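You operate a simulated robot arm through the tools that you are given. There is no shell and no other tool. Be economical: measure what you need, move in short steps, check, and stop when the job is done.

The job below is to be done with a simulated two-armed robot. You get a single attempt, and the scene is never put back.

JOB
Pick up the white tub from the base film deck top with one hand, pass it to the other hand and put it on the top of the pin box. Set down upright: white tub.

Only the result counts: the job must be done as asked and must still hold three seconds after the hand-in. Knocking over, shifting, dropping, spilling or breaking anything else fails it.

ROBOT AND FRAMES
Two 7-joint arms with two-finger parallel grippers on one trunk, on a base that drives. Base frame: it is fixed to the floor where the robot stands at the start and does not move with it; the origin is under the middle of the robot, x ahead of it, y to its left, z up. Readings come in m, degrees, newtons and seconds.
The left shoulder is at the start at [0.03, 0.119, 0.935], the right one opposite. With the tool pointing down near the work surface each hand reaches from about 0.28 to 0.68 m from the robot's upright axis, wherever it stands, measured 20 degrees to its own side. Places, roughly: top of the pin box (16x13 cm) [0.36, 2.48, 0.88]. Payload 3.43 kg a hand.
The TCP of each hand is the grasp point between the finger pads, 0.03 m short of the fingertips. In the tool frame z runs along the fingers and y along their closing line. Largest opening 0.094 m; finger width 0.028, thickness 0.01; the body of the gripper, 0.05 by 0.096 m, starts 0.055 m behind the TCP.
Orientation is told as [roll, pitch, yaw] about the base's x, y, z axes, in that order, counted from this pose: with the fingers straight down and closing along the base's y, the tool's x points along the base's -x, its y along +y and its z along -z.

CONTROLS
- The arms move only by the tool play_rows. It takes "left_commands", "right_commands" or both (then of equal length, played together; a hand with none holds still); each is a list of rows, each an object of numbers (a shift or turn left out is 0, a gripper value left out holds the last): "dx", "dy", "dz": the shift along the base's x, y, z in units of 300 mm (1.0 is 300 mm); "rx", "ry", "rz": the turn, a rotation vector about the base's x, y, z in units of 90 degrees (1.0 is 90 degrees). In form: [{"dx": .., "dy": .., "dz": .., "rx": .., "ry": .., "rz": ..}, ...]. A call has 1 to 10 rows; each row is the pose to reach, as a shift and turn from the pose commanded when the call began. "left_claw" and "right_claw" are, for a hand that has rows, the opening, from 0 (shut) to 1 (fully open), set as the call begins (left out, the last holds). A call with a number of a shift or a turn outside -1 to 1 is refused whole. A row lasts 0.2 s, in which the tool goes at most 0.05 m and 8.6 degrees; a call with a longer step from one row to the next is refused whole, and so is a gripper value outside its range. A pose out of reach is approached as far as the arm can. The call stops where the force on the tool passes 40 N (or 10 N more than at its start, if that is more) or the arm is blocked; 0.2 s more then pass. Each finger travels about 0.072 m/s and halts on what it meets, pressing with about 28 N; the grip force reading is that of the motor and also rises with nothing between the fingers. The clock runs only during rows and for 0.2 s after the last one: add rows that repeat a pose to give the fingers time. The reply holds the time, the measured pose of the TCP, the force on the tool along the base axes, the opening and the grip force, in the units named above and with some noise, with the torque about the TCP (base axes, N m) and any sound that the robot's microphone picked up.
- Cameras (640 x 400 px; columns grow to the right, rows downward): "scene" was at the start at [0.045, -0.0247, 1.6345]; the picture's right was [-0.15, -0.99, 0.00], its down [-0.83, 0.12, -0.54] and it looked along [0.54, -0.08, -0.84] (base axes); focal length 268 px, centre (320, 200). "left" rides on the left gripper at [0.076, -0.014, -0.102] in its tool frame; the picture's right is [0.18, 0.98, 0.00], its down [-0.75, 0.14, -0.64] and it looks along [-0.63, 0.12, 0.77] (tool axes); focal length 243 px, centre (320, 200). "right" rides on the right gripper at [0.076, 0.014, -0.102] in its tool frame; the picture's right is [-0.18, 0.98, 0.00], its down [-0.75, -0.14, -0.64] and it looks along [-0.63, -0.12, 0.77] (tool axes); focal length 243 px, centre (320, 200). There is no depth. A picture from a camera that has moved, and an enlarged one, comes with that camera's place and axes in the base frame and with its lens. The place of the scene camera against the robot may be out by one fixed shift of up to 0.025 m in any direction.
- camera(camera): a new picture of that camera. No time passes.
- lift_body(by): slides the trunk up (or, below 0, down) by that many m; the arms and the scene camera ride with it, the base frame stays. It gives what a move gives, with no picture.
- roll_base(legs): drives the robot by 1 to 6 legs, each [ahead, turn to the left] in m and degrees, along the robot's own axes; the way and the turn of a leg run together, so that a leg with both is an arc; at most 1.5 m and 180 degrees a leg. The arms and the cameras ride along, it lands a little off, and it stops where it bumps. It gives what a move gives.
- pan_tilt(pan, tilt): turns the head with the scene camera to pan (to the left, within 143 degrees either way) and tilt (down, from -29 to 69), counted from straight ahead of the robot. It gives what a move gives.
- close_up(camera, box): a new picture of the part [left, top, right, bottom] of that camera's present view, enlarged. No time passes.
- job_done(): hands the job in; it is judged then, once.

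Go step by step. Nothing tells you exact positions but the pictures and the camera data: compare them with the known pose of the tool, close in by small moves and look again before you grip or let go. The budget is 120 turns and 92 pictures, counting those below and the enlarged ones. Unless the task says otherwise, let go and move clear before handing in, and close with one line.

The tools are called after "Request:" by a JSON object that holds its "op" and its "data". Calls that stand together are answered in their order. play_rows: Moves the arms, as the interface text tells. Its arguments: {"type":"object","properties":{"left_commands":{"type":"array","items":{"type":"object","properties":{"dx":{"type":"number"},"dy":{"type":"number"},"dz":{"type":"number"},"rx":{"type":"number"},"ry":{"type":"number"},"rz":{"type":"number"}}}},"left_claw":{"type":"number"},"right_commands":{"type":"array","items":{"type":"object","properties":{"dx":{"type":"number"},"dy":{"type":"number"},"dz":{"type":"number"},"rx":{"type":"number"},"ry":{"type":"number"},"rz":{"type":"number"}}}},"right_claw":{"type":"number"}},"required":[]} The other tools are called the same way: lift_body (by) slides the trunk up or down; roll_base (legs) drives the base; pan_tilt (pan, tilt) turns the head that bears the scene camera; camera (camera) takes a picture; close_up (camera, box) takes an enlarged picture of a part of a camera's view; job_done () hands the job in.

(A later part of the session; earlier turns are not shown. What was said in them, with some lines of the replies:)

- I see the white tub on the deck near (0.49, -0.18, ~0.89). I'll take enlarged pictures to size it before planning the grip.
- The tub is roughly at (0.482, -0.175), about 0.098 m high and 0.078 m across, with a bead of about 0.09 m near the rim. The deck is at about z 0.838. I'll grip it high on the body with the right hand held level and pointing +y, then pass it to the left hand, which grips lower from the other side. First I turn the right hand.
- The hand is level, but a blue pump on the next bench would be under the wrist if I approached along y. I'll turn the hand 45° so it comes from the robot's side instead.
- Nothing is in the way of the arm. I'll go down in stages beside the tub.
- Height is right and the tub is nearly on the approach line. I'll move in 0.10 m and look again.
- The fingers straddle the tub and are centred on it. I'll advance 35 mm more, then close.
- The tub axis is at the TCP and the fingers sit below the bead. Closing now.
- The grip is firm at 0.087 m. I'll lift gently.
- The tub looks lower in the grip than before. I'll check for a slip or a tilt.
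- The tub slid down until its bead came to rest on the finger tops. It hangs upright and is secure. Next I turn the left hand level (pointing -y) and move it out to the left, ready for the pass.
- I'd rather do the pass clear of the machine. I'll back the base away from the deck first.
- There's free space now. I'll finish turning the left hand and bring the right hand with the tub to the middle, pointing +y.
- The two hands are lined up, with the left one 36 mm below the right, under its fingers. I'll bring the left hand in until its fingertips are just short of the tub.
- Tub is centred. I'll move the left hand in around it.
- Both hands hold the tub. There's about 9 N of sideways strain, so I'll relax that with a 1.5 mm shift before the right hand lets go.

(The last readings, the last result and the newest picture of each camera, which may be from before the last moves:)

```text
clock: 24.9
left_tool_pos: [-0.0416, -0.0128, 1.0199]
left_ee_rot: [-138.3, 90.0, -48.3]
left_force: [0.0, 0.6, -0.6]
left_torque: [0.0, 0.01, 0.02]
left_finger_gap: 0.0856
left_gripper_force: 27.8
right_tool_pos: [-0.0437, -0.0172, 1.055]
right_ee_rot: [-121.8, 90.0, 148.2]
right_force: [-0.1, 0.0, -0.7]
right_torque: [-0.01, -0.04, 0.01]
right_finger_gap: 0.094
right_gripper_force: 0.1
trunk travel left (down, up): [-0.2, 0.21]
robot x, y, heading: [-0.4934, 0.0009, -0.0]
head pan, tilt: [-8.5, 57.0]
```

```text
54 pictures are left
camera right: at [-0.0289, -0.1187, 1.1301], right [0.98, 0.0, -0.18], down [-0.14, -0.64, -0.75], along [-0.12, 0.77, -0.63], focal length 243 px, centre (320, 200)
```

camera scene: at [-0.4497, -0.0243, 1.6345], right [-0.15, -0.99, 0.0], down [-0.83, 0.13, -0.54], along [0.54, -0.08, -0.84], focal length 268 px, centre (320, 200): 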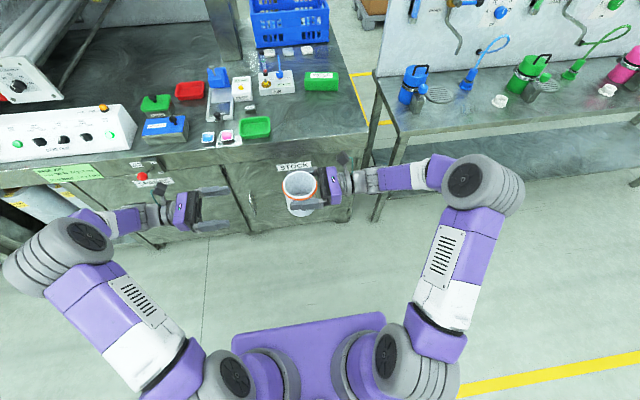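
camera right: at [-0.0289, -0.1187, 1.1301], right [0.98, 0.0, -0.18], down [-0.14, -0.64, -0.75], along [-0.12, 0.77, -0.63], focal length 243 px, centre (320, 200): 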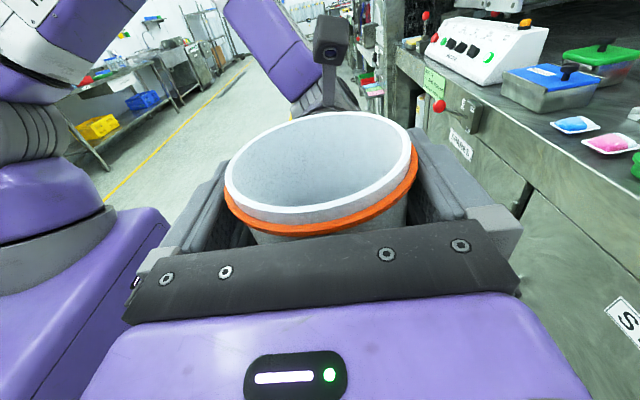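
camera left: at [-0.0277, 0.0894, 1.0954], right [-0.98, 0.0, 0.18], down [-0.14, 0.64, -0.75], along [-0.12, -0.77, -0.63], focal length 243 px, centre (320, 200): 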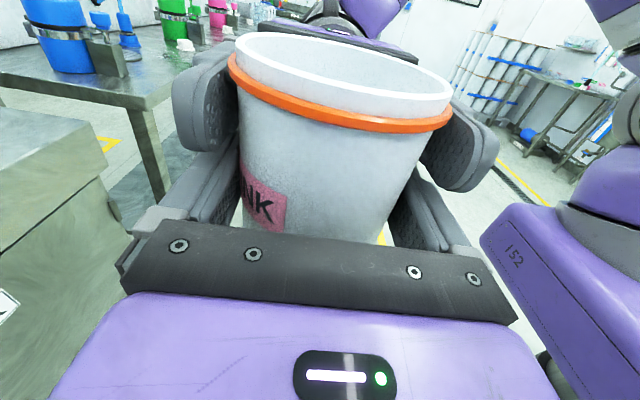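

The left hand holds the tub without slipping. I'll drop the right hand 3 mm to clear the bead, then draw it straight back.

Request:
{"op": "play_rows", "data": {"right_commands": [{"dz": -0.01}, {"dz": -0.01, "dy": -0.1}, {"dz": -0.01, "dy": -0.2}, {"dz": -0.01, "dy": -0.33}, {"dz": -0.01, "dy": -0.48}, {"dz": -0.01, "dy": -0.6}, {"dz": 0.1, "dy": -0.7}, {"dz": 0.2, "dy": -0.7}]}}

Request:
{"op": "pan_tilt", "data": {"pan": 70, "tilt": 25}}

Request:
{"op": "camera", "data": {"camera": "left"}}

Request:
{"op": "camera", "data": {"camera": "scene"}}

```text
clock: 26.7
left_tool_pos: [-0.0417, -0.0109, 1.0193]
left_ee_rot: [-143.2, 90.0, -53.2]
left_force: [-0.9, 0.4, 0.4]
left_torque: [0.02, -0.03, 0.03]
left_finger_gap: 0.0856
left_gripper_force: 28.0
right_tool_pos: [-0.0444, -0.2276, 1.1137]
right_ee_rot: [-58.7, 89.9, -148.7]
right_force: [-0.1, 0.9, 0.8]
right_torque: [0.03, -0.01, -0.04]
right_finger_gap: 0.0939
right_gripper_force: 0.1
trunk travel left (down, up): [-0.2, 0.21]
robot x, y, heading: [-0.4935, -0.0015, 0.0]
head pan, tilt: [-8.5, 57.0]
```

```text
clock: 28.2
left_tool_pos: [-0.0421, -0.0122, 1.0195]
left_ee_rot: [-139.8, 89.8, -49.8]
left_force: [-0.1, -0.2, 0.0]
left_torque: [0.01, 0.02, -0.01]
left_finger_gap: 0.0857
left_gripper_force: 28.4
right_tool_pos: [-0.0442, -0.2276, 1.1143]
right_ee_rot: [-122.0, 89.9, 147.7]
right_force: [-0.6, -0.3, 0.3]
right_torque: [0.01, 0.0, 0.01]
right_finger_gap: 0.0939
right_gripper_force: 0.0
trunk travel left (down, up): [-0.2, 0.21]
robot x, y, heading: [-0.4944, 0.0005, 0.0]
head pan, tilt: [70.0, 25.0]
```

```text
53 pictures are left
camera left: at [-0.0277, 0.0894, 1.0954], right [-0.98, 0.0, 0.18], down [-0.14, 0.64, -0.75], along [-0.12, -0.77, -0.63], focal length 243 px, centre (320, 200)
```

left: 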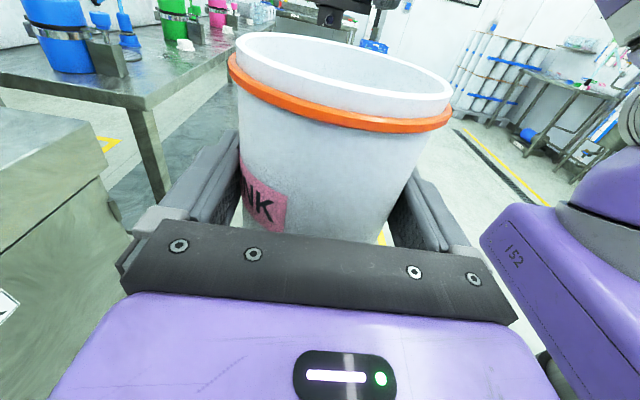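

```text
52 pictures are left
camera scene: at [-0.4869, 0.0726, 1.6809], right [0.94, -0.34, 0.0], down [-0.15, -0.4, -0.91], along [0.31, 0.85, -0.42], focal length 268 px, centre (320, 200)
```

scene: 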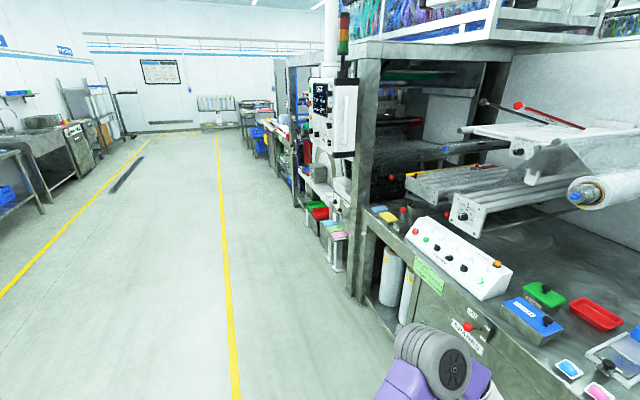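

The pass is done, and the left hand holds the tub. Now I'll look for the pin box, which should project near (318, 163).

Request:
{"op": "close_up", "data": {"camera": "scene", "box": [230, 110, 390, 270]}}

```text
2.50 times, centred on (310, 190) of scene
camera zoom: at [-0.4869, 0.0726, 1.6809], right [0.94, -0.34, 0.0], down [-0.15, -0.4, -0.91], along [0.31, 0.85, -0.42], focal length 670 px, centre (345, 225)
```

zoom: 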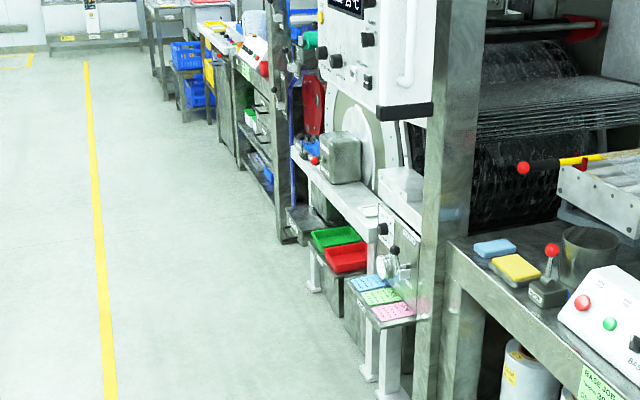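

The grey metal box on the white shelf is the pin box. I'll drive along the aisle: turn left, go ahead 2.36 m and turn back, staying well away from the machine. Then I'll look.

Request:
{"op": "roll_base", "data": {"legs": [[0, 90], [2.36, 0], [0, -90]]}}

Request:
{"op": "pan_tilt", "data": {"pan": 5, "tilt": 40}}

Request:
{"op": "camera", "data": {"camera": "scene"}}

Request:
{"op": "camera", "data": {"camera": "left"}}

```text
refused: 2.36 is not a number from -1.5 to 1.5
```

```text
clock: 29.6
left_tool_pos: [-0.0415, -0.0114, 1.0182]
left_ee_rot: [-139.6, 89.8, -49.7]
left_force: [0.4, -0.8, -0.3]
left_torque: [0.01, -0.03, -0.01]
left_finger_gap: 0.0856
left_gripper_force: 27.7
right_tool_pos: [-0.0446, -0.2279, 1.1139]
right_ee_rot: [-121.7, 90.0, 148.1]
right_force: [-0.6, -0.9, -0.3]
right_torque: [0.03, -0.03, -0.02]
right_finger_gap: 0.094
right_gripper_force: 0.1
trunk travel left (down, up): [-0.2, 0.21]
robot x, y, heading: [-0.4914, 0.002, -0.1]
head pan, tilt: [5.0, 40.0]
```

```text
50 pictures are left
camera scene: at [-0.434, -0.0066, 1.6576], right [0.09, -1.0, 0.0], down [-0.64, -0.06, -0.77], along [0.76, 0.07, -0.64], focal length 268 px, centre (320, 200)
```

scene: 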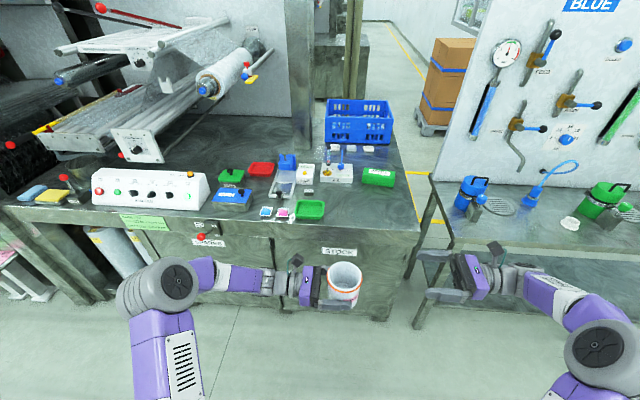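

```text
49 pictures are left
camera left: at [-0.0277, 0.0895, 1.0954], right [-0.98, 0.0, 0.18], down [-0.14, 0.64, -0.75], along [-0.12, -0.77, -0.63], focal length 243 px, centre (320, 200)
```

left: 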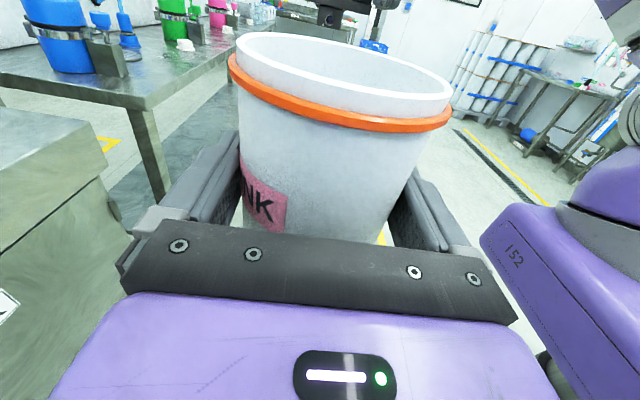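

A leg can't be longer than 1.5 m, so I'll split the drive.

Request:
{"op": "roll_base", "data": {"legs": [[-0.1, 0], [0, 90], [1.2, 0], [1.16, 0], [0, -90]]}}

Request:
{"op": "camera", "data": {"camera": "scene"}}

Request:
{"op": "camera", "data": {"camera": "left"}}

```text
clock: 49.5
left_tool_pos: [-0.1242, 2.3323, 1.0183]
left_ee_rot: [-130.9, 90.0, -41.5]
left_force: [-0.8, -0.3, 0.0]
left_torque: [0.01, -0.02, 0.02]
left_finger_gap: 0.0854
left_gripper_force: 27.9
right_tool_pos: [-0.1284, 2.1181, 1.1133]
right_ee_rot: [-131.2, 90.0, 138.1]
right_force: [0.0, 0.6, -1.6]
right_torque: [-0.02, -0.04, 0.02]
right_finger_gap: 0.094
right_gripper_force: 0.0
trunk travel left (down, up): [-0.2, 0.21]
robot x, y, heading: [-0.5725, 2.3503, -0.7]
head pan, tilt: [5.0, 40.0]
```

```text
48 pictures are left
camera scene: at [-0.516, 2.3433, 1.6576], right [0.08, -1.0, 0.0], down [-0.64, -0.05, -0.77], along [0.76, 0.06, -0.64], focal length 268 px, centre (320, 200)
```

scene: 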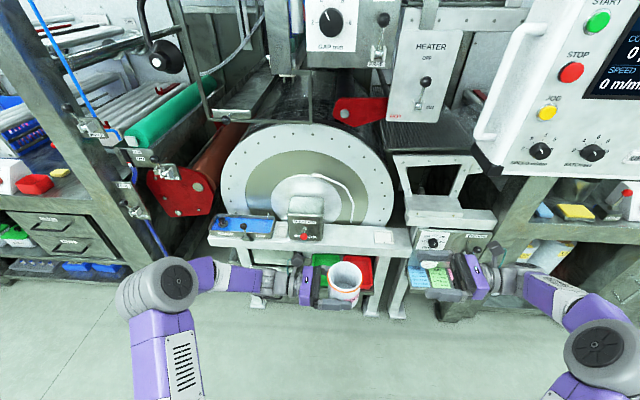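

```text
47 pictures are left
camera left: at [-0.1088, 2.4354, 1.0954], right [-0.98, 0.01, 0.18], down [-0.13, 0.64, -0.75], along [-0.13, -0.77, -0.63], focal length 243 px, centre (320, 200)
```

left: 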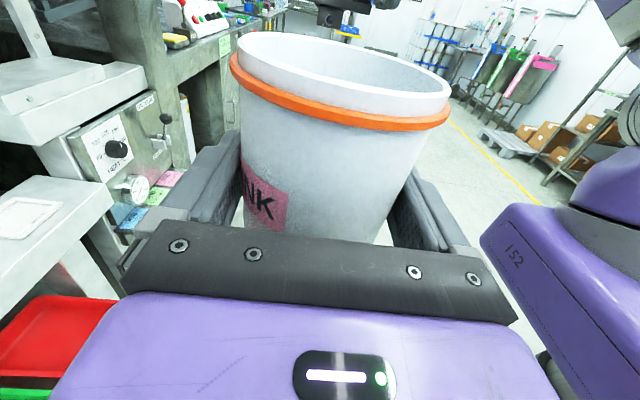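

Request:
{"op": "close_up", "data": {"camera": "scene", "box": [200, 160, 400, 285]}}

```text
3.20 times, centred on (300, 222) of scene
camera zoom: at [-0.516, 2.3433, 1.6576], right [0.08, -1.0, 0.0], down [-0.64, -0.05, -0.77], along [0.76, 0.06, -0.64], focal length 858 px, centre (384, 128)
```

zoom: 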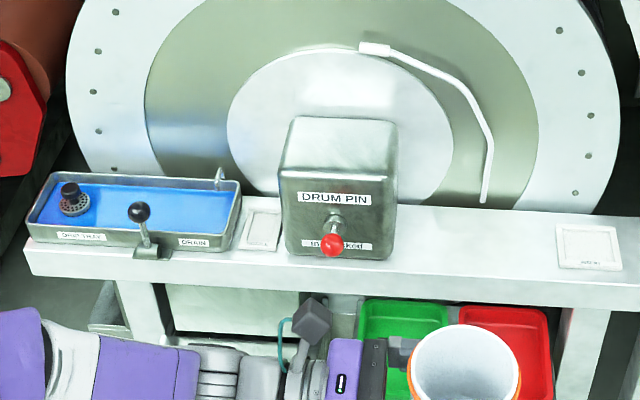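

The "DRUM PIN" box is the target, with its top centre at about (0.361, 2.476, 0.88). I'll turn the left hand 60° so it points forward over the box, away from the drip tray.

Request:
{"op": "play_rows", "data": {"left_commands": [{"rz": 0.083, "dy": 0.03}, {"rz": 0.167, "dy": 0.07}, {"rz": 0.25, "dy": 0.12}, {"rz": 0.333, "dy": 0.18}, {"rz": 0.417, "dy": 0.24}, {"rz": 0.5, "dy": 0.3}, {"rz": 0.583, "dy": 0.36}, {"rz": 0.667, "dy": 0.42}, {"rz": 0.667, "dy": 0.48}]}}

Request:
{"op": "camera", "data": {"camera": "scene"}}

Request:
{"op": "camera", "data": {"camera": "left"}}

```text
clock: 51.5
left_tool_pos: [-0.1242, 2.4775, 1.0195]
left_ee_rot: [-165.6, 89.9, -16.0]
left_force: [0.3, -0.1, -0.1]
left_torque: [-0.01, 0.0, 0.0]
left_finger_gap: 0.0851
left_gripper_force: 28.2
right_tool_pos: [-0.1283, 2.1179, 1.1133]
right_ee_rot: [-82.2, 90.2, -173.0]
right_force: [0.5, -0.2, 0.1]
right_torque: [0.03, -0.01, 0.01]
right_finger_gap: 0.0941
right_gripper_force: 0.1
trunk travel left (down, up): [-0.2, 0.21]
robot x, y, heading: [-0.5737, 2.3517, -0.7]
head pan, tilt: [5.0, 40.0]
```

```text
45 pictures are left
camera scene: at [-0.5161, 2.3441, 1.6576], right [0.08, -1.0, 0.0], down [-0.64, -0.05, -0.77], along [0.76, 0.06, -0.64], focal length 268 px, centre (320, 200)
```

scene: 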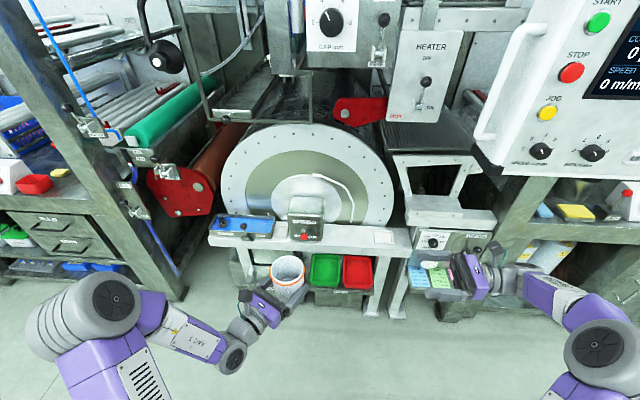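

```text
44 pictures are left
camera left: at [-0.2051, 2.5419, 1.095], right [-0.5, -0.85, 0.18], down [-0.62, 0.2, -0.75], along [0.6, -0.49, -0.63], focal length 243 px, centre (320, 200)
```

left: 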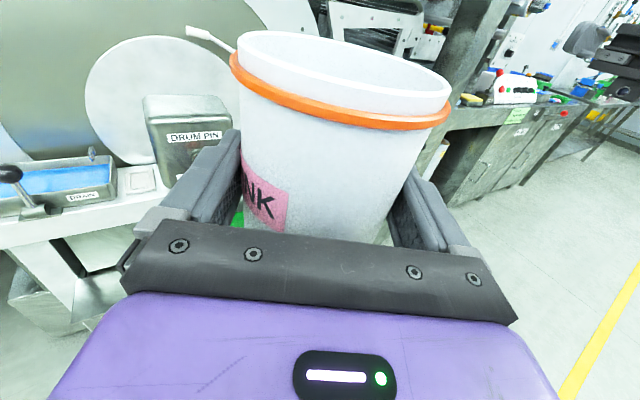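

The left hand is oriented well. I'll pull the right hand back so it clears the cabinet, then drive forward about 0.37 m.

Request:
{"op": "play_rows", "data": {"right_commands": [{"dx": -0.12}, {"dx": -0.24}, {"dx": -0.36}, {"dx": -0.46}]}}

Request:
{"op": "roll_base", "data": {"legs": [[0.25, 0.7]]}}

Request:
{"op": "camera", "data": {"camera": "scene"}}

Request:
{"op": "camera", "data": {"camera": "left"}}

```text
clock: 52.5
left_tool_pos: [-0.1248, 2.4781, 1.0182]
left_ee_rot: [-141.6, 89.9, 7.8]
left_force: [1.0, 0.7, -0.1]
left_torque: [0.04, 0.01, -0.02]
left_finger_gap: 0.0853
left_gripper_force: 28.1
right_tool_pos: [-0.2663, 2.1178, 1.1143]
right_ee_rot: [169.0, 90.0, 78.4]
right_force: [0.1, 0.0, 0.3]
right_torque: [-0.02, 0.03, -0.01]
right_finger_gap: 0.094
right_gripper_force: 0.1
trunk travel left (down, up): [-0.2, 0.21]
robot x, y, heading: [-0.5729, 2.3498, -0.5]
head pan, tilt: [5.0, 40.0]
```

```text
clock: 54.3
left_tool_pos: [0.1224, 2.4814, 1.0182]
left_ee_rot: [-114.0, 90.0, 36.0]
left_force: [0.2, -0.4, -0.6]
left_torque: [0.01, -0.01, -0.01]
left_finger_gap: 0.0848
left_gripper_force: 28.0
right_tool_pos: [-0.0159, 2.12, 1.1123]
right_ee_rot: [-100.4, 89.9, 169.6]
right_force: [0.0, 0.9, -0.5]
right_torque: [-0.02, 0.0, 0.01]
right_finger_gap: 0.0938
right_gripper_force: 0.1
trunk travel left (down, up): [-0.2, 0.21]
robot x, y, heading: [-0.3293, 2.3515, 0.1]
head pan, tilt: [5.0, 40.0]
```

```text
43 pictures are left
camera scene: at [-0.2678, 2.3427, 1.6576], right [0.09, -1.0, 0.0], down [-0.64, -0.06, -0.77], along [0.76, 0.07, -0.64], focal length 268 px, centre (320, 200)
```

scene: 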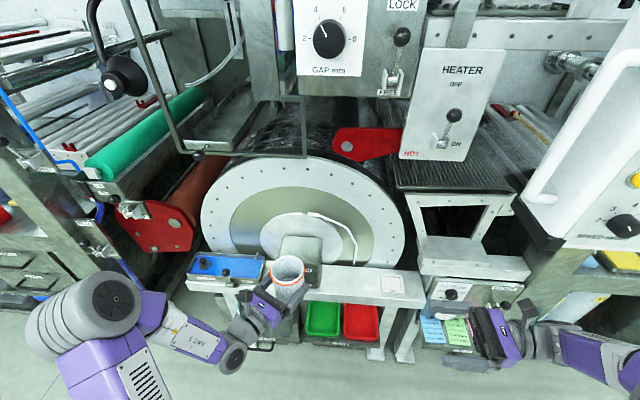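

```text
42 pictures are left
camera left: at [0.0406, 2.5442, 1.0949], right [-0.49, -0.85, 0.18], down [-0.63, 0.2, -0.75], along [0.61, -0.48, -0.63], focal length 243 px, centre (320, 200)
```

left: 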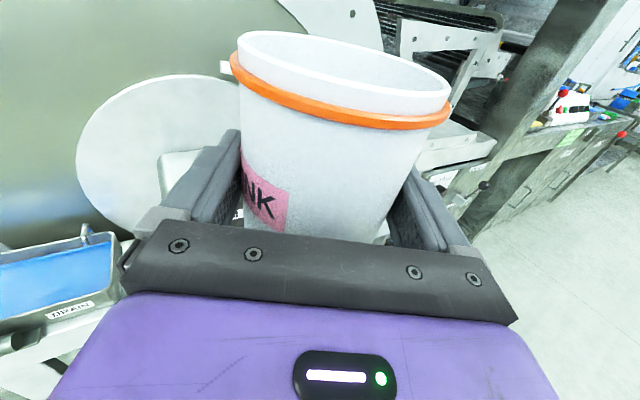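

Request:
{"op": "roll_base", "data": {"legs": [[0.1, 0]]}}

Request:
{"op": "close_up", "data": {"camera": "scene", "box": [180, 200, 420, 350]}}

Request:
{"op": "close_up", "data": {"camera": "left", "box": [0, 0, 640, 400]}}

```text
clock: 55.5
left_tool_pos: [0.2223, 2.4817, 1.0188]
left_ee_rot: [-91.0, 90.0, 59.1]
left_force: [0.3, 0.6, -1.1]
left_torque: [0.01, 0.02, 0.01]
left_finger_gap: 0.0851
left_gripper_force: 27.3
right_tool_pos: [0.0843, 2.1198, 1.1135]
right_ee_rot: [-97.5, 89.9, 172.7]
right_force: [-0.7, -0.6, -1.1]
right_torque: [0.05, 0.0, -0.01]
right_finger_gap: 0.0943
right_gripper_force: 0.1
trunk travel left (down, up): [-0.2, 0.21]
robot x, y, heading: [-0.2298, 2.3448, 0.2]
head pan, tilt: [5.0, 40.0]
```

```text
2.67 times, centred on (300, 275) of scene
camera zoom: at [-0.1681, 2.3428, 1.6576], right [0.09, -1.0, 0.0], down [-0.64, -0.06, -0.77], along [0.76, 0.07, -0.64], focal length 715 px, centre (373, 0)
```

zoom: 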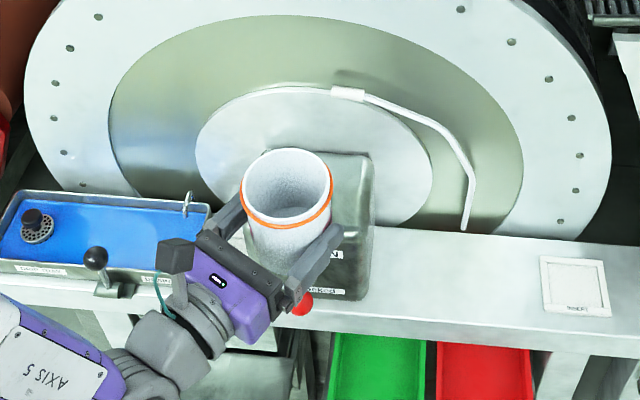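

```text
1.00 times, centred on (320, 200) of left (not enlarged: the box is as wide or as high as the picture)
camera zoom: at [0.14, 2.5445, 1.0949], right [-0.49, -0.85, 0.18], down [-0.63, 0.2, -0.75], along [0.61, -0.48, -0.63], focal length 243 px, centre (320, 200)
```

zoom: 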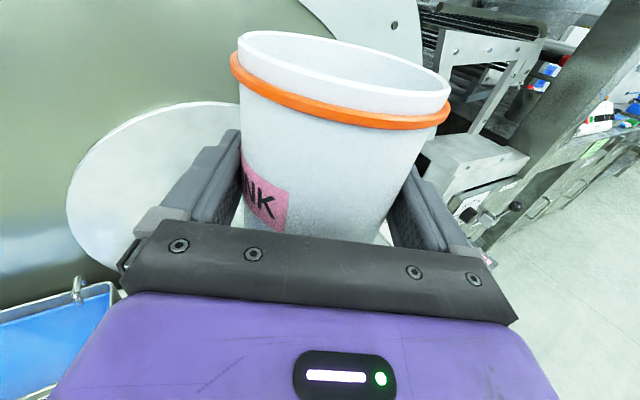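

The tub is now in front of the box. I'll move it above the box at the present height and check the alignment.

Request:
{"op": "play_rows", "data": {"left_commands": [{"dx": 0.1}, {"dx": 0.2, "dy": 0.005}, {"dx": 0.3, "dy": 0.01}, {"dx": 0.4, "dy": 0.015}, {"dx": 0.46, "dy": 0.02}, {"dx": 0.46, "dy": 0.02}]}}

Request:
{"op": "close_up", "data": {"camera": "scene", "box": [180, 180, 420, 330]}}

Request:
{"op": "camera", "data": {"camera": "left"}}

Request:
{"op": "camera", "data": {"camera": "right"}}

```text
clock: 56.9
left_tool_pos: [0.3588, 2.4883, 1.0183]
left_ee_rot: [-139.2, 90.0, 11.0]
left_force: [-0.2, 0.1, 0.0]
left_torque: [-0.06, -0.01, -0.01]
left_finger_gap: 0.0848
left_gripper_force: 27.8
right_tool_pos: [0.0831, 2.1197, 1.1132]
right_ee_rot: [-121.0, 90.1, 149.1]
right_force: [0.0, -1.0, 0.0]
right_torque: [0.0, 0.01, 0.02]
right_finger_gap: 0.0942
right_gripper_force: 0.1
trunk travel left (down, up): [-0.2, 0.21]
robot x, y, heading: [-0.2268, 2.3522, 0.2]
head pan, tilt: [5.0, 40.0]
```

```text
2.67 times, centred on (300, 255) of scene
camera zoom: at [-0.1698, 2.3428, 1.6576], right [0.09, -1.0, 0.0], down [-0.64, -0.06, -0.77], along [0.76, 0.07, -0.64], focal length 715 px, centre (373, 53)
```

zoom: 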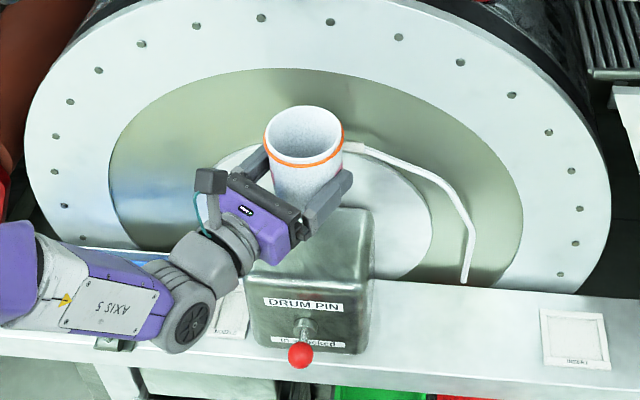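

```text
38 pictures are left
camera left: at [0.2769, 2.5504, 1.0951], right [-0.49, -0.85, 0.18], down [-0.63, 0.2, -0.75], along [0.61, -0.48, -0.63], focal length 243 px, centre (320, 200)
```

left: 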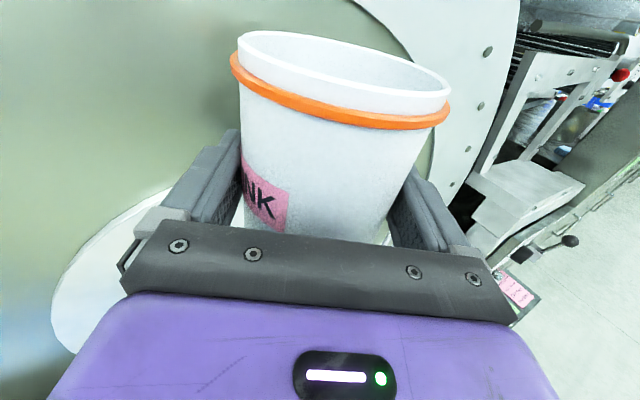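

```text
37 pictures are left
camera right: at [0.0984, 2.0196, 1.1889], right [0.98, 0.0, -0.18], down [-0.14, -0.64, -0.75], along [-0.12, 0.77, -0.63], focal length 243 px, centre (320, 200)
```

right: 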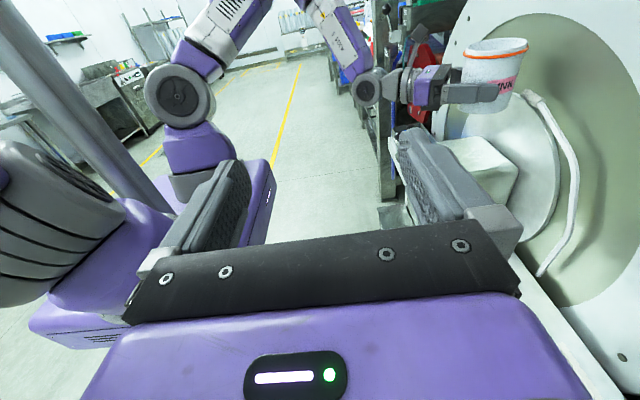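

Request:
{"op": "close_up", "data": {"camera": "right", "box": [340, 20, 580, 220]}}

```text
2.00 times, centred on (460, 120) of right
camera zoom: at [0.0984, 2.0196, 1.1889], right [0.98, 0.0, -0.18], down [-0.14, -0.64, -0.75], along [-0.12, 0.77, -0.63], focal length 485 px, centre (40, 360)
```

zoom: 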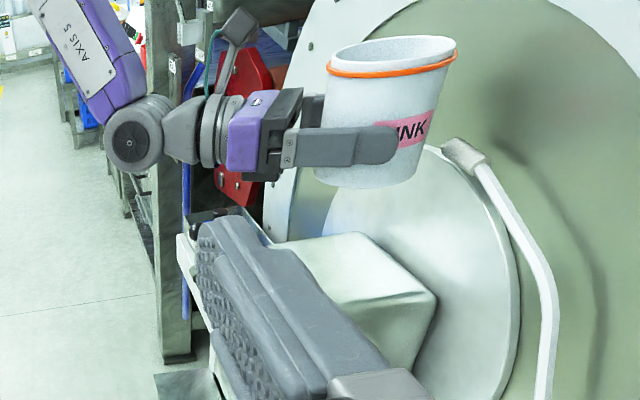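

Box centre from the right camera is (0.361, 2.478), and the tub axis is at about (0.366, 2.474) and upright. I'll lower it most of the way.

Request:
{"op": "play_rows", "data": {"left_commands": [{"dz": -0.06}, {"dx": -0.01, "dy": 0.01, "dz": -0.13}, {"dx": -0.015, "dy": 0.012, "dz": -0.2}, {"dx": -0.015, "dy": 0.012, "dz": -0.26}, {"dx": -0.015, "dy": 0.012, "dz": -0.29}, {"dx": -0.015, "dy": 0.012, "dz": -0.29}]}}

Request:
{"op": "close_up", "data": {"camera": "right", "box": [340, 20, 580, 220]}}

Request:
{"op": "close_up", "data": {"camera": "scene", "box": [180, 180, 420, 330]}}

```text
clock: 58.3
left_tool_pos: [0.3538, 2.4905, 0.9312]
left_ee_rot: [-136.6, 90.0, 13.5]
left_force: [-0.2, 0.2, -0.2]
left_torque: [0.02, -0.02, -0.03]
left_finger_gap: 0.0851
left_gripper_force: 27.6
right_tool_pos: [0.083, 2.1213, 1.1139]
right_ee_rot: [-116.5, 90.0, 153.6]
right_force: [0.1, 0.0, -0.2]
right_torque: [0.03, 0.06, 0.0]
right_finger_gap: 0.094
right_gripper_force: 0.0
trunk travel left (down, up): [-0.2, 0.21]
robot x, y, heading: [-0.2299, 2.3532, 0.2]
head pan, tilt: [5.0, 40.0]
```

```text
2.00 times, centred on (460, 120) of right
camera zoom: at [0.0984, 2.0196, 1.1888], right [0.98, 0.0, -0.18], down [-0.14, -0.64, -0.75], along [-0.12, 0.77, -0.63], focal length 485 px, centre (40, 360)
```

zoom: 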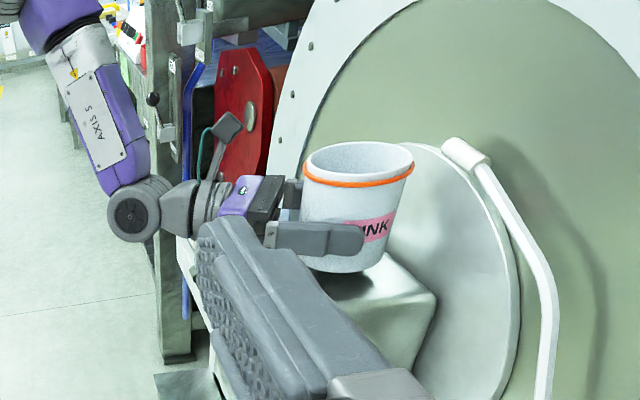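

```text
2.67 times, centred on (300, 255) of scene
camera zoom: at [-0.1697, 2.3428, 1.6576], right [0.09, -1.0, 0.0], down [-0.64, -0.06, -0.77], along [0.76, 0.07, -0.64], focal length 715 px, centre (373, 53)
```

zoom: 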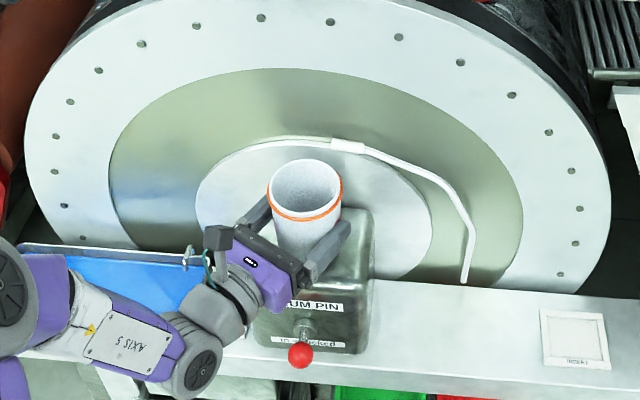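

Request:
{"op": "play_rows", "data": {"left_commands": [{"dz": -0.015}, {"dz": -0.03}]}}

Request:
{"op": "close_up", "data": {"camera": "right", "box": [440, 100, 540, 180]}}

```text
clock: 58.9
left_tool_pos: [0.3538, 2.4912, 0.9221]
left_ee_rot: [-134.7, 90.0, 15.6]
left_force: [0.2, 0.0, -0.6]
left_torque: [0.03, -0.01, -0.04]
left_finger_gap: 0.0851
left_gripper_force: 28.3
right_tool_pos: [0.0838, 2.1195, 1.1128]
right_ee_rot: [-108.9, 90.0, 161.1]
right_force: [0.7, 0.4, -1.0]
right_torque: [0.02, -0.01, -0.04]
right_finger_gap: 0.0939
right_gripper_force: 0.1
trunk travel left (down, up): [-0.2, 0.21]
robot x, y, heading: [-0.2271, 2.3489, 0.2]
head pan, tilt: [5.0, 40.0]
```

```text
5.00 times, centred on (490, 140) of right
camera zoom: at [0.0985, 2.0197, 1.1888], right [0.98, 0.0, -0.18], down [-0.14, -0.64, -0.75], along [-0.12, 0.77, -0.63], focal length 1213 px, centre (-530, 500)
```

zoom: 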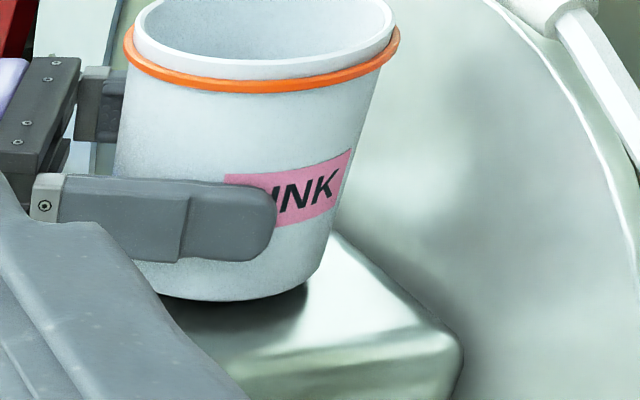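

Request:
{"op": "play_rows", "data": {"left_commands": [{"dz": -0.007}, {"dz": -0.013}]}}

Request:
{"op": "play_rows", "data": {"left_commands": [{"dz": -0.004}, {"dz": -0.004}]}}

Request:
{"op": "close_up", "data": {"camera": "right", "box": [440, 100, 540, 180]}}

```text
clock: 59.5
left_tool_pos: [0.3547, 2.4926, 0.9215]
left_ee_rot: [-149.6, 89.6, 0.5]
left_force: [-2.3, 2.0, 9.0]
left_torque: [0.34, 0.63, -0.05]
left_finger_gap: 0.0849
left_gripper_force: 27.5
right_tool_pos: [0.0824, 2.1208, 1.1134]
right_ee_rot: [130.1, 89.9, 40.0]
right_force: [-0.1, 0.6, 0.1]
right_torque: [-0.07, 0.01, 0.01]
right_finger_gap: 0.0938
right_gripper_force: 0.1
trunk travel left (down, up): [-0.2, 0.21]
robot x, y, heading: [-0.2295, 2.348, 0.0]
head pan, tilt: [5.0, 40.0]
```

```text
clock: 60.1
left_tool_pos: [0.3533, 2.4906, 0.9225]
left_ee_rot: [-150.1, 89.3, 0.0]
left_force: [-1.8, 4.1, 24.9]
left_torque: [1.17, 1.39, -0.14]
left_finger_gap: 0.0849
left_gripper_force: 28.6
right_tool_pos: [0.0817, 2.1201, 1.1141]
right_ee_rot: [108.5, 89.9, 18.5]
right_force: [-1.1, 0.1, 0.1]
right_torque: [-0.02, 0.01, 0.0]
right_finger_gap: 0.0939
right_gripper_force: 0.1
trunk travel left (down, up): [-0.2, 0.21]
robot x, y, heading: [-0.2258, 2.3462, 0.3]
head pan, tilt: [5.0, 40.0]
```

```text
5.00 times, centred on (490, 140) of right
camera zoom: at [0.0966, 2.0195, 1.1895], right [0.98, 0.0, -0.18], down [-0.14, -0.64, -0.75], along [-0.12, 0.77, -0.63], focal length 1213 px, centre (-530, 500)
```

zoom: 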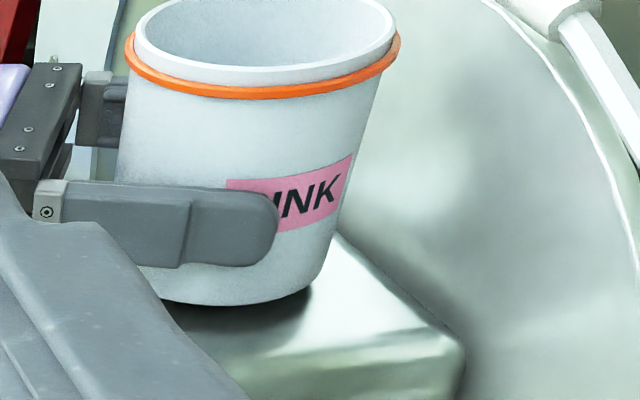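

The upward force acts about 7 cm behind the TCP, so the gripper body is resting on the box's front edge and the tub is not yet down. I'll lift, turn the hand another 30° so it points straight along +x and the body sits in front of the box, then recentre.

Request:
{"op": "play_rows", "data": {"left_commands": [{"dz": 0.05}, {"dz": 0.1}, {"dz": 0.1, "rz": 0.083, "dx": -0.01, "dy": -0.01}, {"dz": 0.1, "rz": 0.166, "dx": -0.02, "dy": -0.02}, {"dz": 0.1, "rz": 0.249, "dx": -0.032, "dy": -0.032}, {"dz": 0.1, "rz": 0.333, "dx": -0.042, "dy": -0.043}, {"dz": 0.1, "rz": 0.333, "dx": -0.042, "dy": -0.043}]}}

Request:
{"op": "close_up", "data": {"camera": "right", "box": [340, 20, 580, 220]}}

Request:
{"op": "close_up", "data": {"camera": "scene", "box": [180, 180, 420, 330]}}

```text
clock: 61.7
left_tool_pos: [0.3416, 2.4785, 0.9475]
left_ee_rot: [-79.6, 89.9, 100.7]
left_force: [0.4, 0.1, 0.5]
left_torque: [-0.01, -0.02, 0.01]
left_finger_gap: 0.0846
left_gripper_force: 27.8
right_tool_pos: [0.0822, 2.1201, 1.1123]
right_ee_rot: [-145.8, 89.9, 124.2]
right_force: [0.2, -0.8, 0.3]
right_torque: [0.02, 0.02, 0.01]
right_finger_gap: 0.0938
right_gripper_force: 0.1
trunk travel left (down, up): [-0.2, 0.21]
robot x, y, heading: [-0.2286, 2.3492, 0.0]
head pan, tilt: [5.0, 40.0]
```

```text
2.00 times, centred on (460, 120) of right
camera zoom: at [0.0984, 2.0186, 1.1886], right [0.98, 0.0, -0.18], down [-0.14, -0.64, -0.75], along [-0.12, 0.77, -0.63], focal length 485 px, centre (40, 360)
```

zoom: 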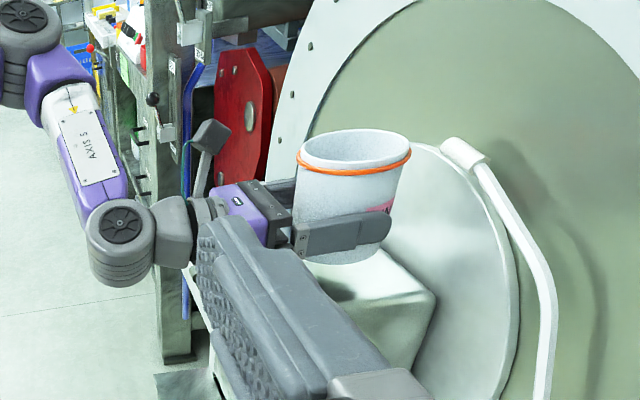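

```text
2.67 times, centred on (300, 255) of scene
camera zoom: at [-0.1696, 2.3415, 1.6576], right [0.09, -1.0, 0.0], down [-0.64, -0.06, -0.77], along [0.76, 0.07, -0.64], focal length 715 px, centre (373, 53)
```

zoom: 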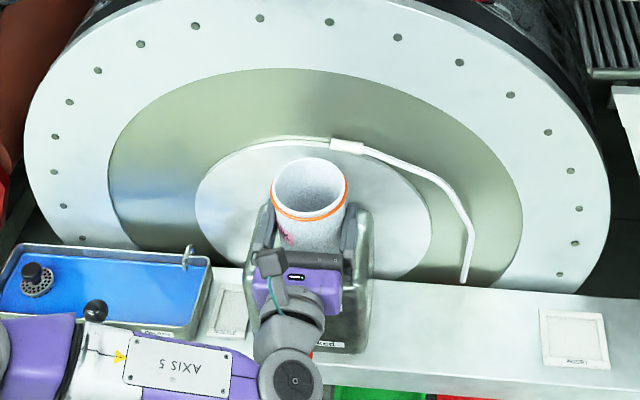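

Request:
{"op": "camera", "data": {"camera": "left"}}

Request:
{"op": "close_up", "data": {"camera": "right", "box": [440, 80, 560, 176]}}

```text
29 pictures are left
camera left: at [0.2389, 2.491, 1.0241], right [0.0, -0.98, 0.18], down [-0.64, -0.14, -0.75], along [0.77, -0.11, -0.63], focal length 243 px, centre (320, 200)
```

left: 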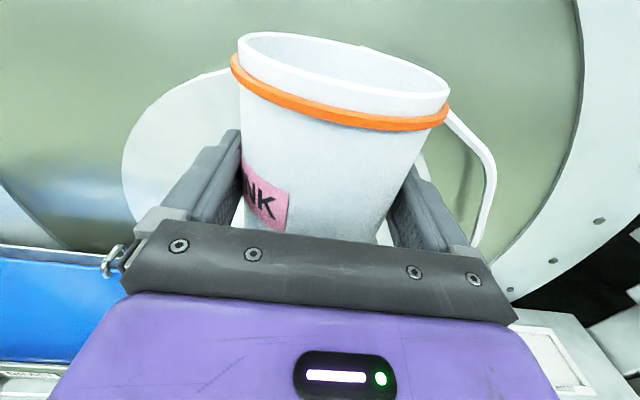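

```text
4.17 times, centred on (500, 128) of right
camera zoom: at [0.0984, 2.0186, 1.1886], right [0.98, 0.0, -0.18], down [-0.14, -0.64, -0.75], along [-0.12, 0.77, -0.63], focal length 1011 px, centre (-430, 500)
```

zoom: 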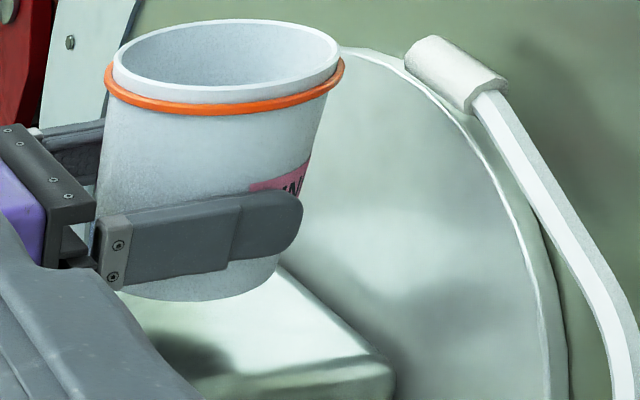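

The tub hasn't moved in the hand. I'll lower it again and watch the force and torque.

Request:
{"op": "play_rows", "data": {"left_commands": [{"dz": -0.03}, {"dz": -0.06}, {"dz": -0.083}, {"dz": -0.083}]}}

Request:
{"op": "play_rows", "data": {"left_commands": [{"dz": -0.005}, {"dz": -0.01}]}}

Request:
{"op": "close_up", "data": {"camera": "right", "box": [440, 100, 560, 196]}}

```text
clock: 62.7
left_tool_pos: [0.3416, 2.4778, 0.9233]
left_ee_rot: [-129.5, 89.9, 50.6]
left_force: [-0.3, -0.3, -0.2]
left_torque: [-0.02, -0.03, -0.02]
left_finger_gap: 0.0848
left_gripper_force: 28.1
right_tool_pos: [0.0836, 2.121, 1.1131]
right_ee_rot: [-106.2, 90.1, 163.8]
right_force: [0.3, -0.2, -0.3]
right_torque: [0.01, -0.02, 0.03]
right_finger_gap: 0.0938
right_gripper_force: 0.0
trunk travel left (down, up): [-0.2, 0.21]
robot x, y, heading: [-0.231, 2.3518, 0.1]
head pan, tilt: [5.0, 40.0]
```

```text
clock: 63.3
left_tool_pos: [0.3419, 2.4781, 0.9204]
left_ee_rot: [-113.9, 89.9, 66.2]
left_force: [-0.5, 0.0, 0.5]
left_torque: [-0.01, 0.0, 0.0]
left_finger_gap: 0.0847
left_gripper_force: 28.4
right_tool_pos: [0.0836, 2.1223, 1.1134]
right_ee_rot: [-114.1, 90.0, 155.9]
right_force: [0.4, -0.2, 0.3]
right_torque: [0.02, 0.0, 0.01]
right_finger_gap: 0.0941
right_gripper_force: 0.0
trunk travel left (down, up): [-0.2, 0.21]
robot x, y, heading: [-0.2292, 2.3471, 0.2]
head pan, tilt: [5.0, 40.0]
```

```text
4.17 times, centred on (500, 148) of right
camera zoom: at [0.0985, 2.0196, 1.1888], right [0.98, 0.0, -0.18], down [-0.14, -0.64, -0.75], along [-0.12, 0.77, -0.63], focal length 1011 px, centre (-430, 417)
```

zoom: 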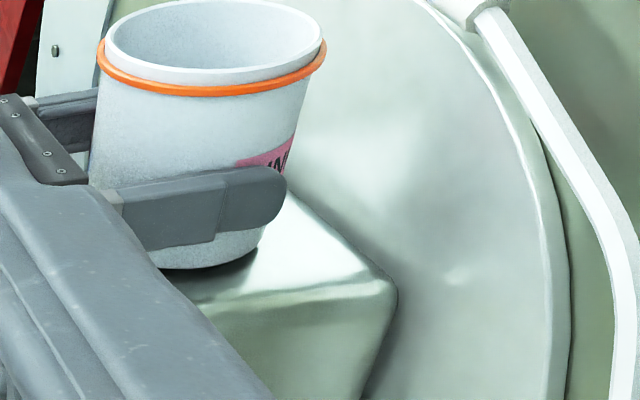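

No contact at 0.9204 and no force, so the body clears the box now. I'll keep going down in 1 to 2 mm steps.

Request:
{"op": "play_rows", "data": {"left_commands": [{"dz": -0.006}, {"dz": -0.006}]}}

Request:
{"op": "play_rows", "data": {"left_commands": [{"dz": -0.006}, {"dz": -0.006}]}}

```text
clock: 63.9
left_tool_pos: [0.3422, 2.4785, 0.9178]
left_ee_rot: [-154.9, 89.9, 25.2]
left_force: [0.5, 0.7, -0.1]
left_torque: [-0.02, 0.01, 0.01]
left_finger_gap: 0.0849
left_gripper_force: 28.0
right_tool_pos: [0.0837, 2.1214, 1.1133]
right_ee_rot: [-110.8, 90.0, 159.3]
right_force: [-0.1, -0.2, 0.5]
right_torque: [-0.01, 0.0, -0.01]
right_finger_gap: 0.094
right_gripper_force: 0.1
trunk travel left (down, up): [-0.2, 0.21]
robot x, y, heading: [-0.2319, 2.3491, 0.1]
head pan, tilt: [5.0, 40.0]
```

```text
clock: 64.5
left_tool_pos: [0.342, 2.4786, 0.9163]
left_ee_rot: [-124.8, 89.8, 55.4]
left_force: [1.5, 0.5, -0.5]
left_torque: [-0.02, 0.02, -0.02]
left_finger_gap: 0.0849
left_gripper_force: 28.1
right_tool_pos: [0.0836, 2.1206, 1.1133]
right_ee_rot: [-110.2, 89.9, 159.8]
right_force: [-0.2, -0.6, -1.1]
right_torque: [-0.02, -0.01, 0.0]
right_finger_gap: 0.094
right_gripper_force: 0.0
trunk travel left (down, up): [-0.2, 0.21]
robot x, y, heading: [-0.2338, 2.347, 0.2]
head pan, tilt: [5.0, 40.0]
```

Request:
{"op": "play_rows", "data": {"left_commands": [{"dz": -0.006}, {"dz": -0.006}]}}

Request:
{"op": "play_rows", "data": {"left_commands": [{"dz": -0.005}, {"dz": -0.005}]}}

Request:
{"op": "close_up", "data": {"camera": "right", "box": [440, 100, 560, 196]}}

```text
clock: 65.1
left_tool_pos: [0.3413, 2.4795, 0.916]
left_ee_rot: [-170.9, 89.7, 9.5]
left_force: [0.9, 1.3, 8.9]
left_torque: [0.06, 0.22, -0.02]
left_finger_gap: 0.0845
left_gripper_force: 27.7
right_tool_pos: [0.0827, 2.1205, 1.1135]
right_ee_rot: [162.3, 90.0, 72.2]
right_force: [0.0, 0.5, 0.3]
right_torque: [0.04, 0.05, 0.0]
right_finger_gap: 0.0941
right_gripper_force: 0.0
trunk travel left (down, up): [-0.2, 0.21]
robot x, y, heading: [-0.2286, 2.3476, 0.2]
head pan, tilt: [5.0, 40.0]
```

```text
clock: 65.7
left_tool_pos: [0.3405, 2.4796, 0.9154]
left_ee_rot: [-176.5, 89.5, 3.7]
left_force: [1.8, 1.9, 19.0]
left_torque: [0.03, 0.04, -0.06]
left_finger_gap: 0.0846
left_gripper_force: 27.8
right_tool_pos: [0.0829, 2.1218, 1.1139]
right_ee_rot: [122.6, 90.0, 32.7]
right_force: [0.9, -0.9, -0.6]
right_torque: [-0.01, 0.0, 0.01]
right_finger_gap: 0.094
right_gripper_force: 0.1
trunk travel left (down, up): [-0.2, 0.21]
robot x, y, heading: [-0.2343, 2.351, -0.0]
head pan, tilt: [5.0, 40.0]
```

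```text
4.17 times, centred on (500, 148) of right
camera zoom: at [0.0974, 2.0195, 1.1893], right [0.98, 0.0, -0.18], down [-0.14, -0.64, -0.75], along [-0.12, 0.77, -0.63], focal length 1011 px, centre (-430, 417)
```

zoom: 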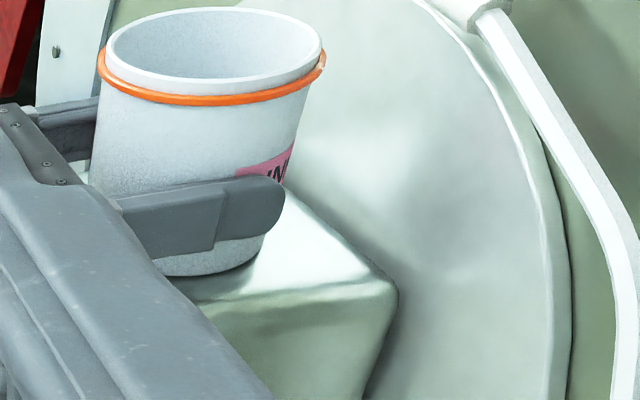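

The contact force is now centred under the TCP, so the tub rests on the box. I'll ease the pressure off and then open.

Request:
{"op": "play_rows", "data": {"left_commands": [{"dz": 0.008}, {"dz": 0.008}]}}

Request:
{"op": "play_rows", "data": {"left_commands": [{}, {}, {}, {}], "left_claw": 1}}

Request:
{"op": "camera", "data": {"camera": "left"}}

Request:
{"op": "close_up", "data": {"camera": "right", "box": [440, 100, 560, 196]}}

```text
clock: 66.3
left_tool_pos: [0.341, 2.479, 0.9158]
left_ee_rot: [-105.2, 89.9, 74.9]
left_force: [4.0, 0.4, 10.4]
left_torque: [0.0, -0.39, 0.0]
left_finger_gap: 0.0844
left_gripper_force: 27.7
right_tool_pos: [0.0818, 2.1206, 1.1131]
right_ee_rot: [178.6, 90.1, 88.6]
right_force: [-0.8, 0.1, 0.1]
right_torque: [0.04, 0.02, 0.0]
right_finger_gap: 0.0939
right_gripper_force: 0.1
trunk travel left (down, up): [-0.2, 0.21]
robot x, y, heading: [-0.2314, 2.3492, 0.2]
head pan, tilt: [5.0, 40.0]
```

```text
clock: 67.3
left_tool_pos: [0.3418, 2.479, 0.9158]
left_ee_rot: [-128.8, 89.8, 51.1]
left_force: [0.3, 0.2, 0.2]
left_torque: [-0.03, 0.01, -0.01]
left_finger_gap: 0.0939
left_gripper_force: 0.0
right_tool_pos: [0.0827, 2.1209, 1.1128]
right_ee_rot: [-111.7, 90.0, 158.4]
right_force: [0.9, -1.2, -0.2]
right_torque: [0.03, 0.0, 0.0]
right_finger_gap: 0.0941
right_gripper_force: 0.1
trunk travel left (down, up): [-0.2, 0.21]
robot x, y, heading: [-0.2254, 2.3517, 0.2]
head pan, tilt: [5.0, 40.0]
```

```text
25 pictures are left
camera left: at [0.2391, 2.492, 0.9916], right [0.0, -0.98, 0.18], down [-0.64, -0.14, -0.75], along [0.77, -0.12, -0.63], focal length 243 px, centre (320, 200)
```

left: 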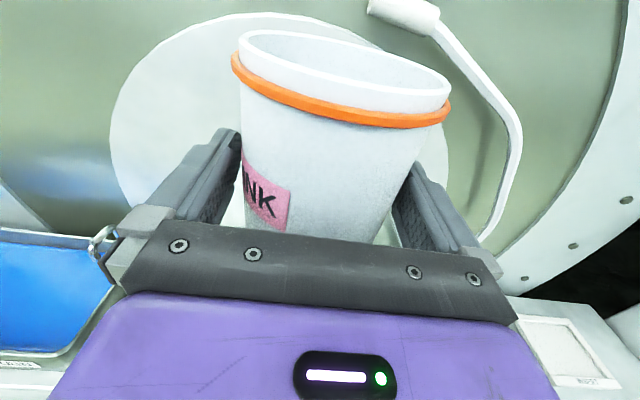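

```text
4.17 times, centred on (500, 148) of right
camera zoom: at [0.0985, 2.0196, 1.1888], right [0.98, 0.0, -0.18], down [-0.14, -0.64, -0.75], along [-0.12, 0.77, -0.63], focal length 1011 px, centre (-430, 417)
```

zoom: 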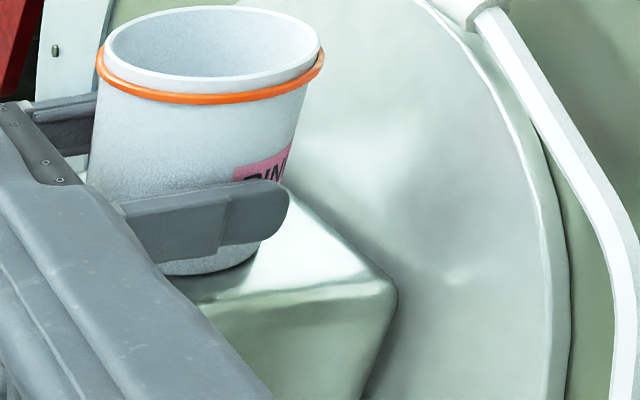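

The tub stands by itself. I'll draw the left hand straight back along -x.

Request:
{"op": "play_rows", "data": {"left_commands": [{"dx": -0.05}, {"dx": -0.1}, {"dx": -0.16}, {"dx": -0.24}, {"dx": -0.32}, {"dx": -0.4}, {"dx": -0.46}]}}

Request:
{"op": "camera", "data": {"camera": "left"}}

Request:
{"op": "camera", "data": {"camera": "right"}}

Request:
{"op": "close_up", "data": {"camera": "scene", "box": [180, 180, 420, 330]}}

```text
clock: 68.9
left_tool_pos: [0.2018, 2.4785, 0.9167]
left_ee_rot: [-169.2, 90.0, 10.8]
left_force: [0.0, 0.9, 0.3]
left_torque: [0.01, 0.01, 0.0]
left_finger_gap: 0.0942
left_gripper_force: 0.1
right_tool_pos: [0.0822, 2.1195, 1.1127]
right_ee_rot: [-117.9, 90.0, 152.2]
right_force: [0.4, 0.2, -0.4]
right_torque: [0.02, 0.05, -0.01]
right_finger_gap: 0.0939
right_gripper_force: 0.0
trunk travel left (down, up): [-0.2, 0.21]
robot x, y, heading: [-0.2324, 2.3515, 0.2]
head pan, tilt: [5.0, 40.0]
```

```text
23 pictures are left
camera left: at [0.1003, 2.4923, 0.992], right [0.0, -0.98, 0.18], down [-0.64, -0.14, -0.75], along [0.77, -0.12, -0.63], focal length 243 px, centre (320, 200)
```

left: 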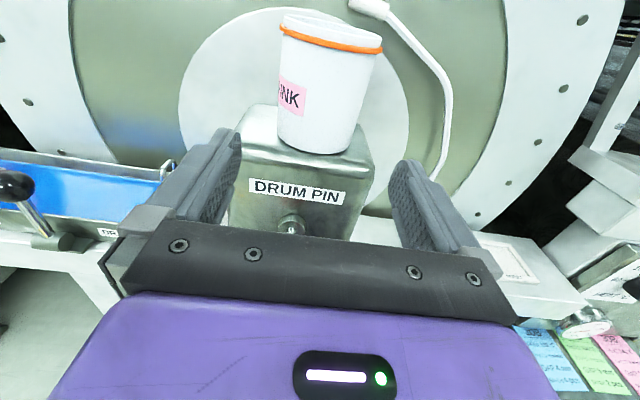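

```text
22 pictures are left
camera right: at [0.0984, 2.0197, 1.1889], right [0.98, 0.0, -0.18], down [-0.14, -0.64, -0.75], along [-0.12, 0.77, -0.63], focal length 243 px, centre (320, 200)
```

right: 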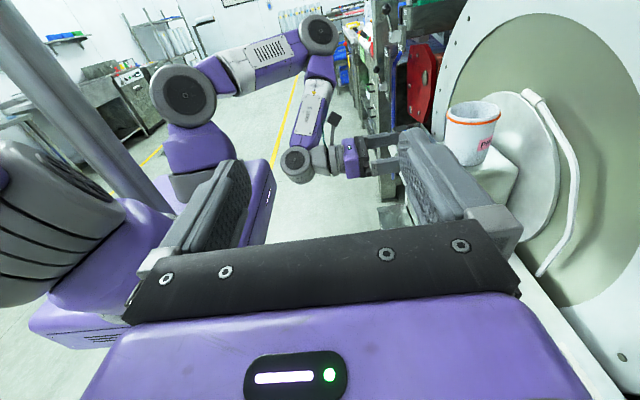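

```text
2.67 times, centred on (300, 255) of scene
camera zoom: at [-0.1698, 2.3428, 1.6576], right [0.09, -1.0, 0.0], down [-0.64, -0.06, -0.77], along [0.76, 0.07, -0.64], focal length 715 px, centre (373, 53)
```

zoom: 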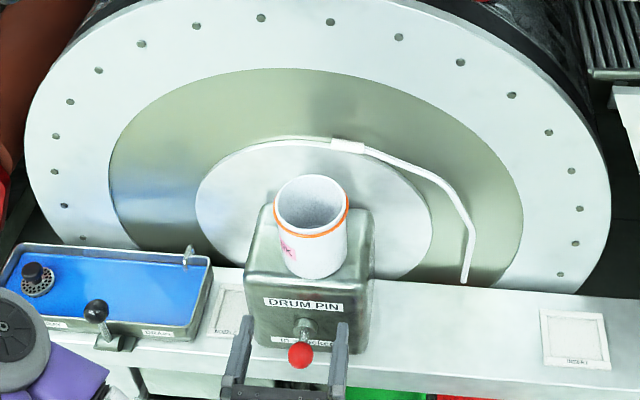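

The tub stands upright in the middle of the pin box top, both hands are clear, and nothing else has moved. Handing in.

Request:
{"op": "job_done", "data": {}}

```text
The job is handed in.
```

The white tub went from the right hand to the left and now stands upright on top of the pin box, with both hands clear of it. While I was lowering it, the left gripper rested on the box's front edge (about 25 N). I lifted off and re-angled the hand, and the later pictures show the box unmoved.
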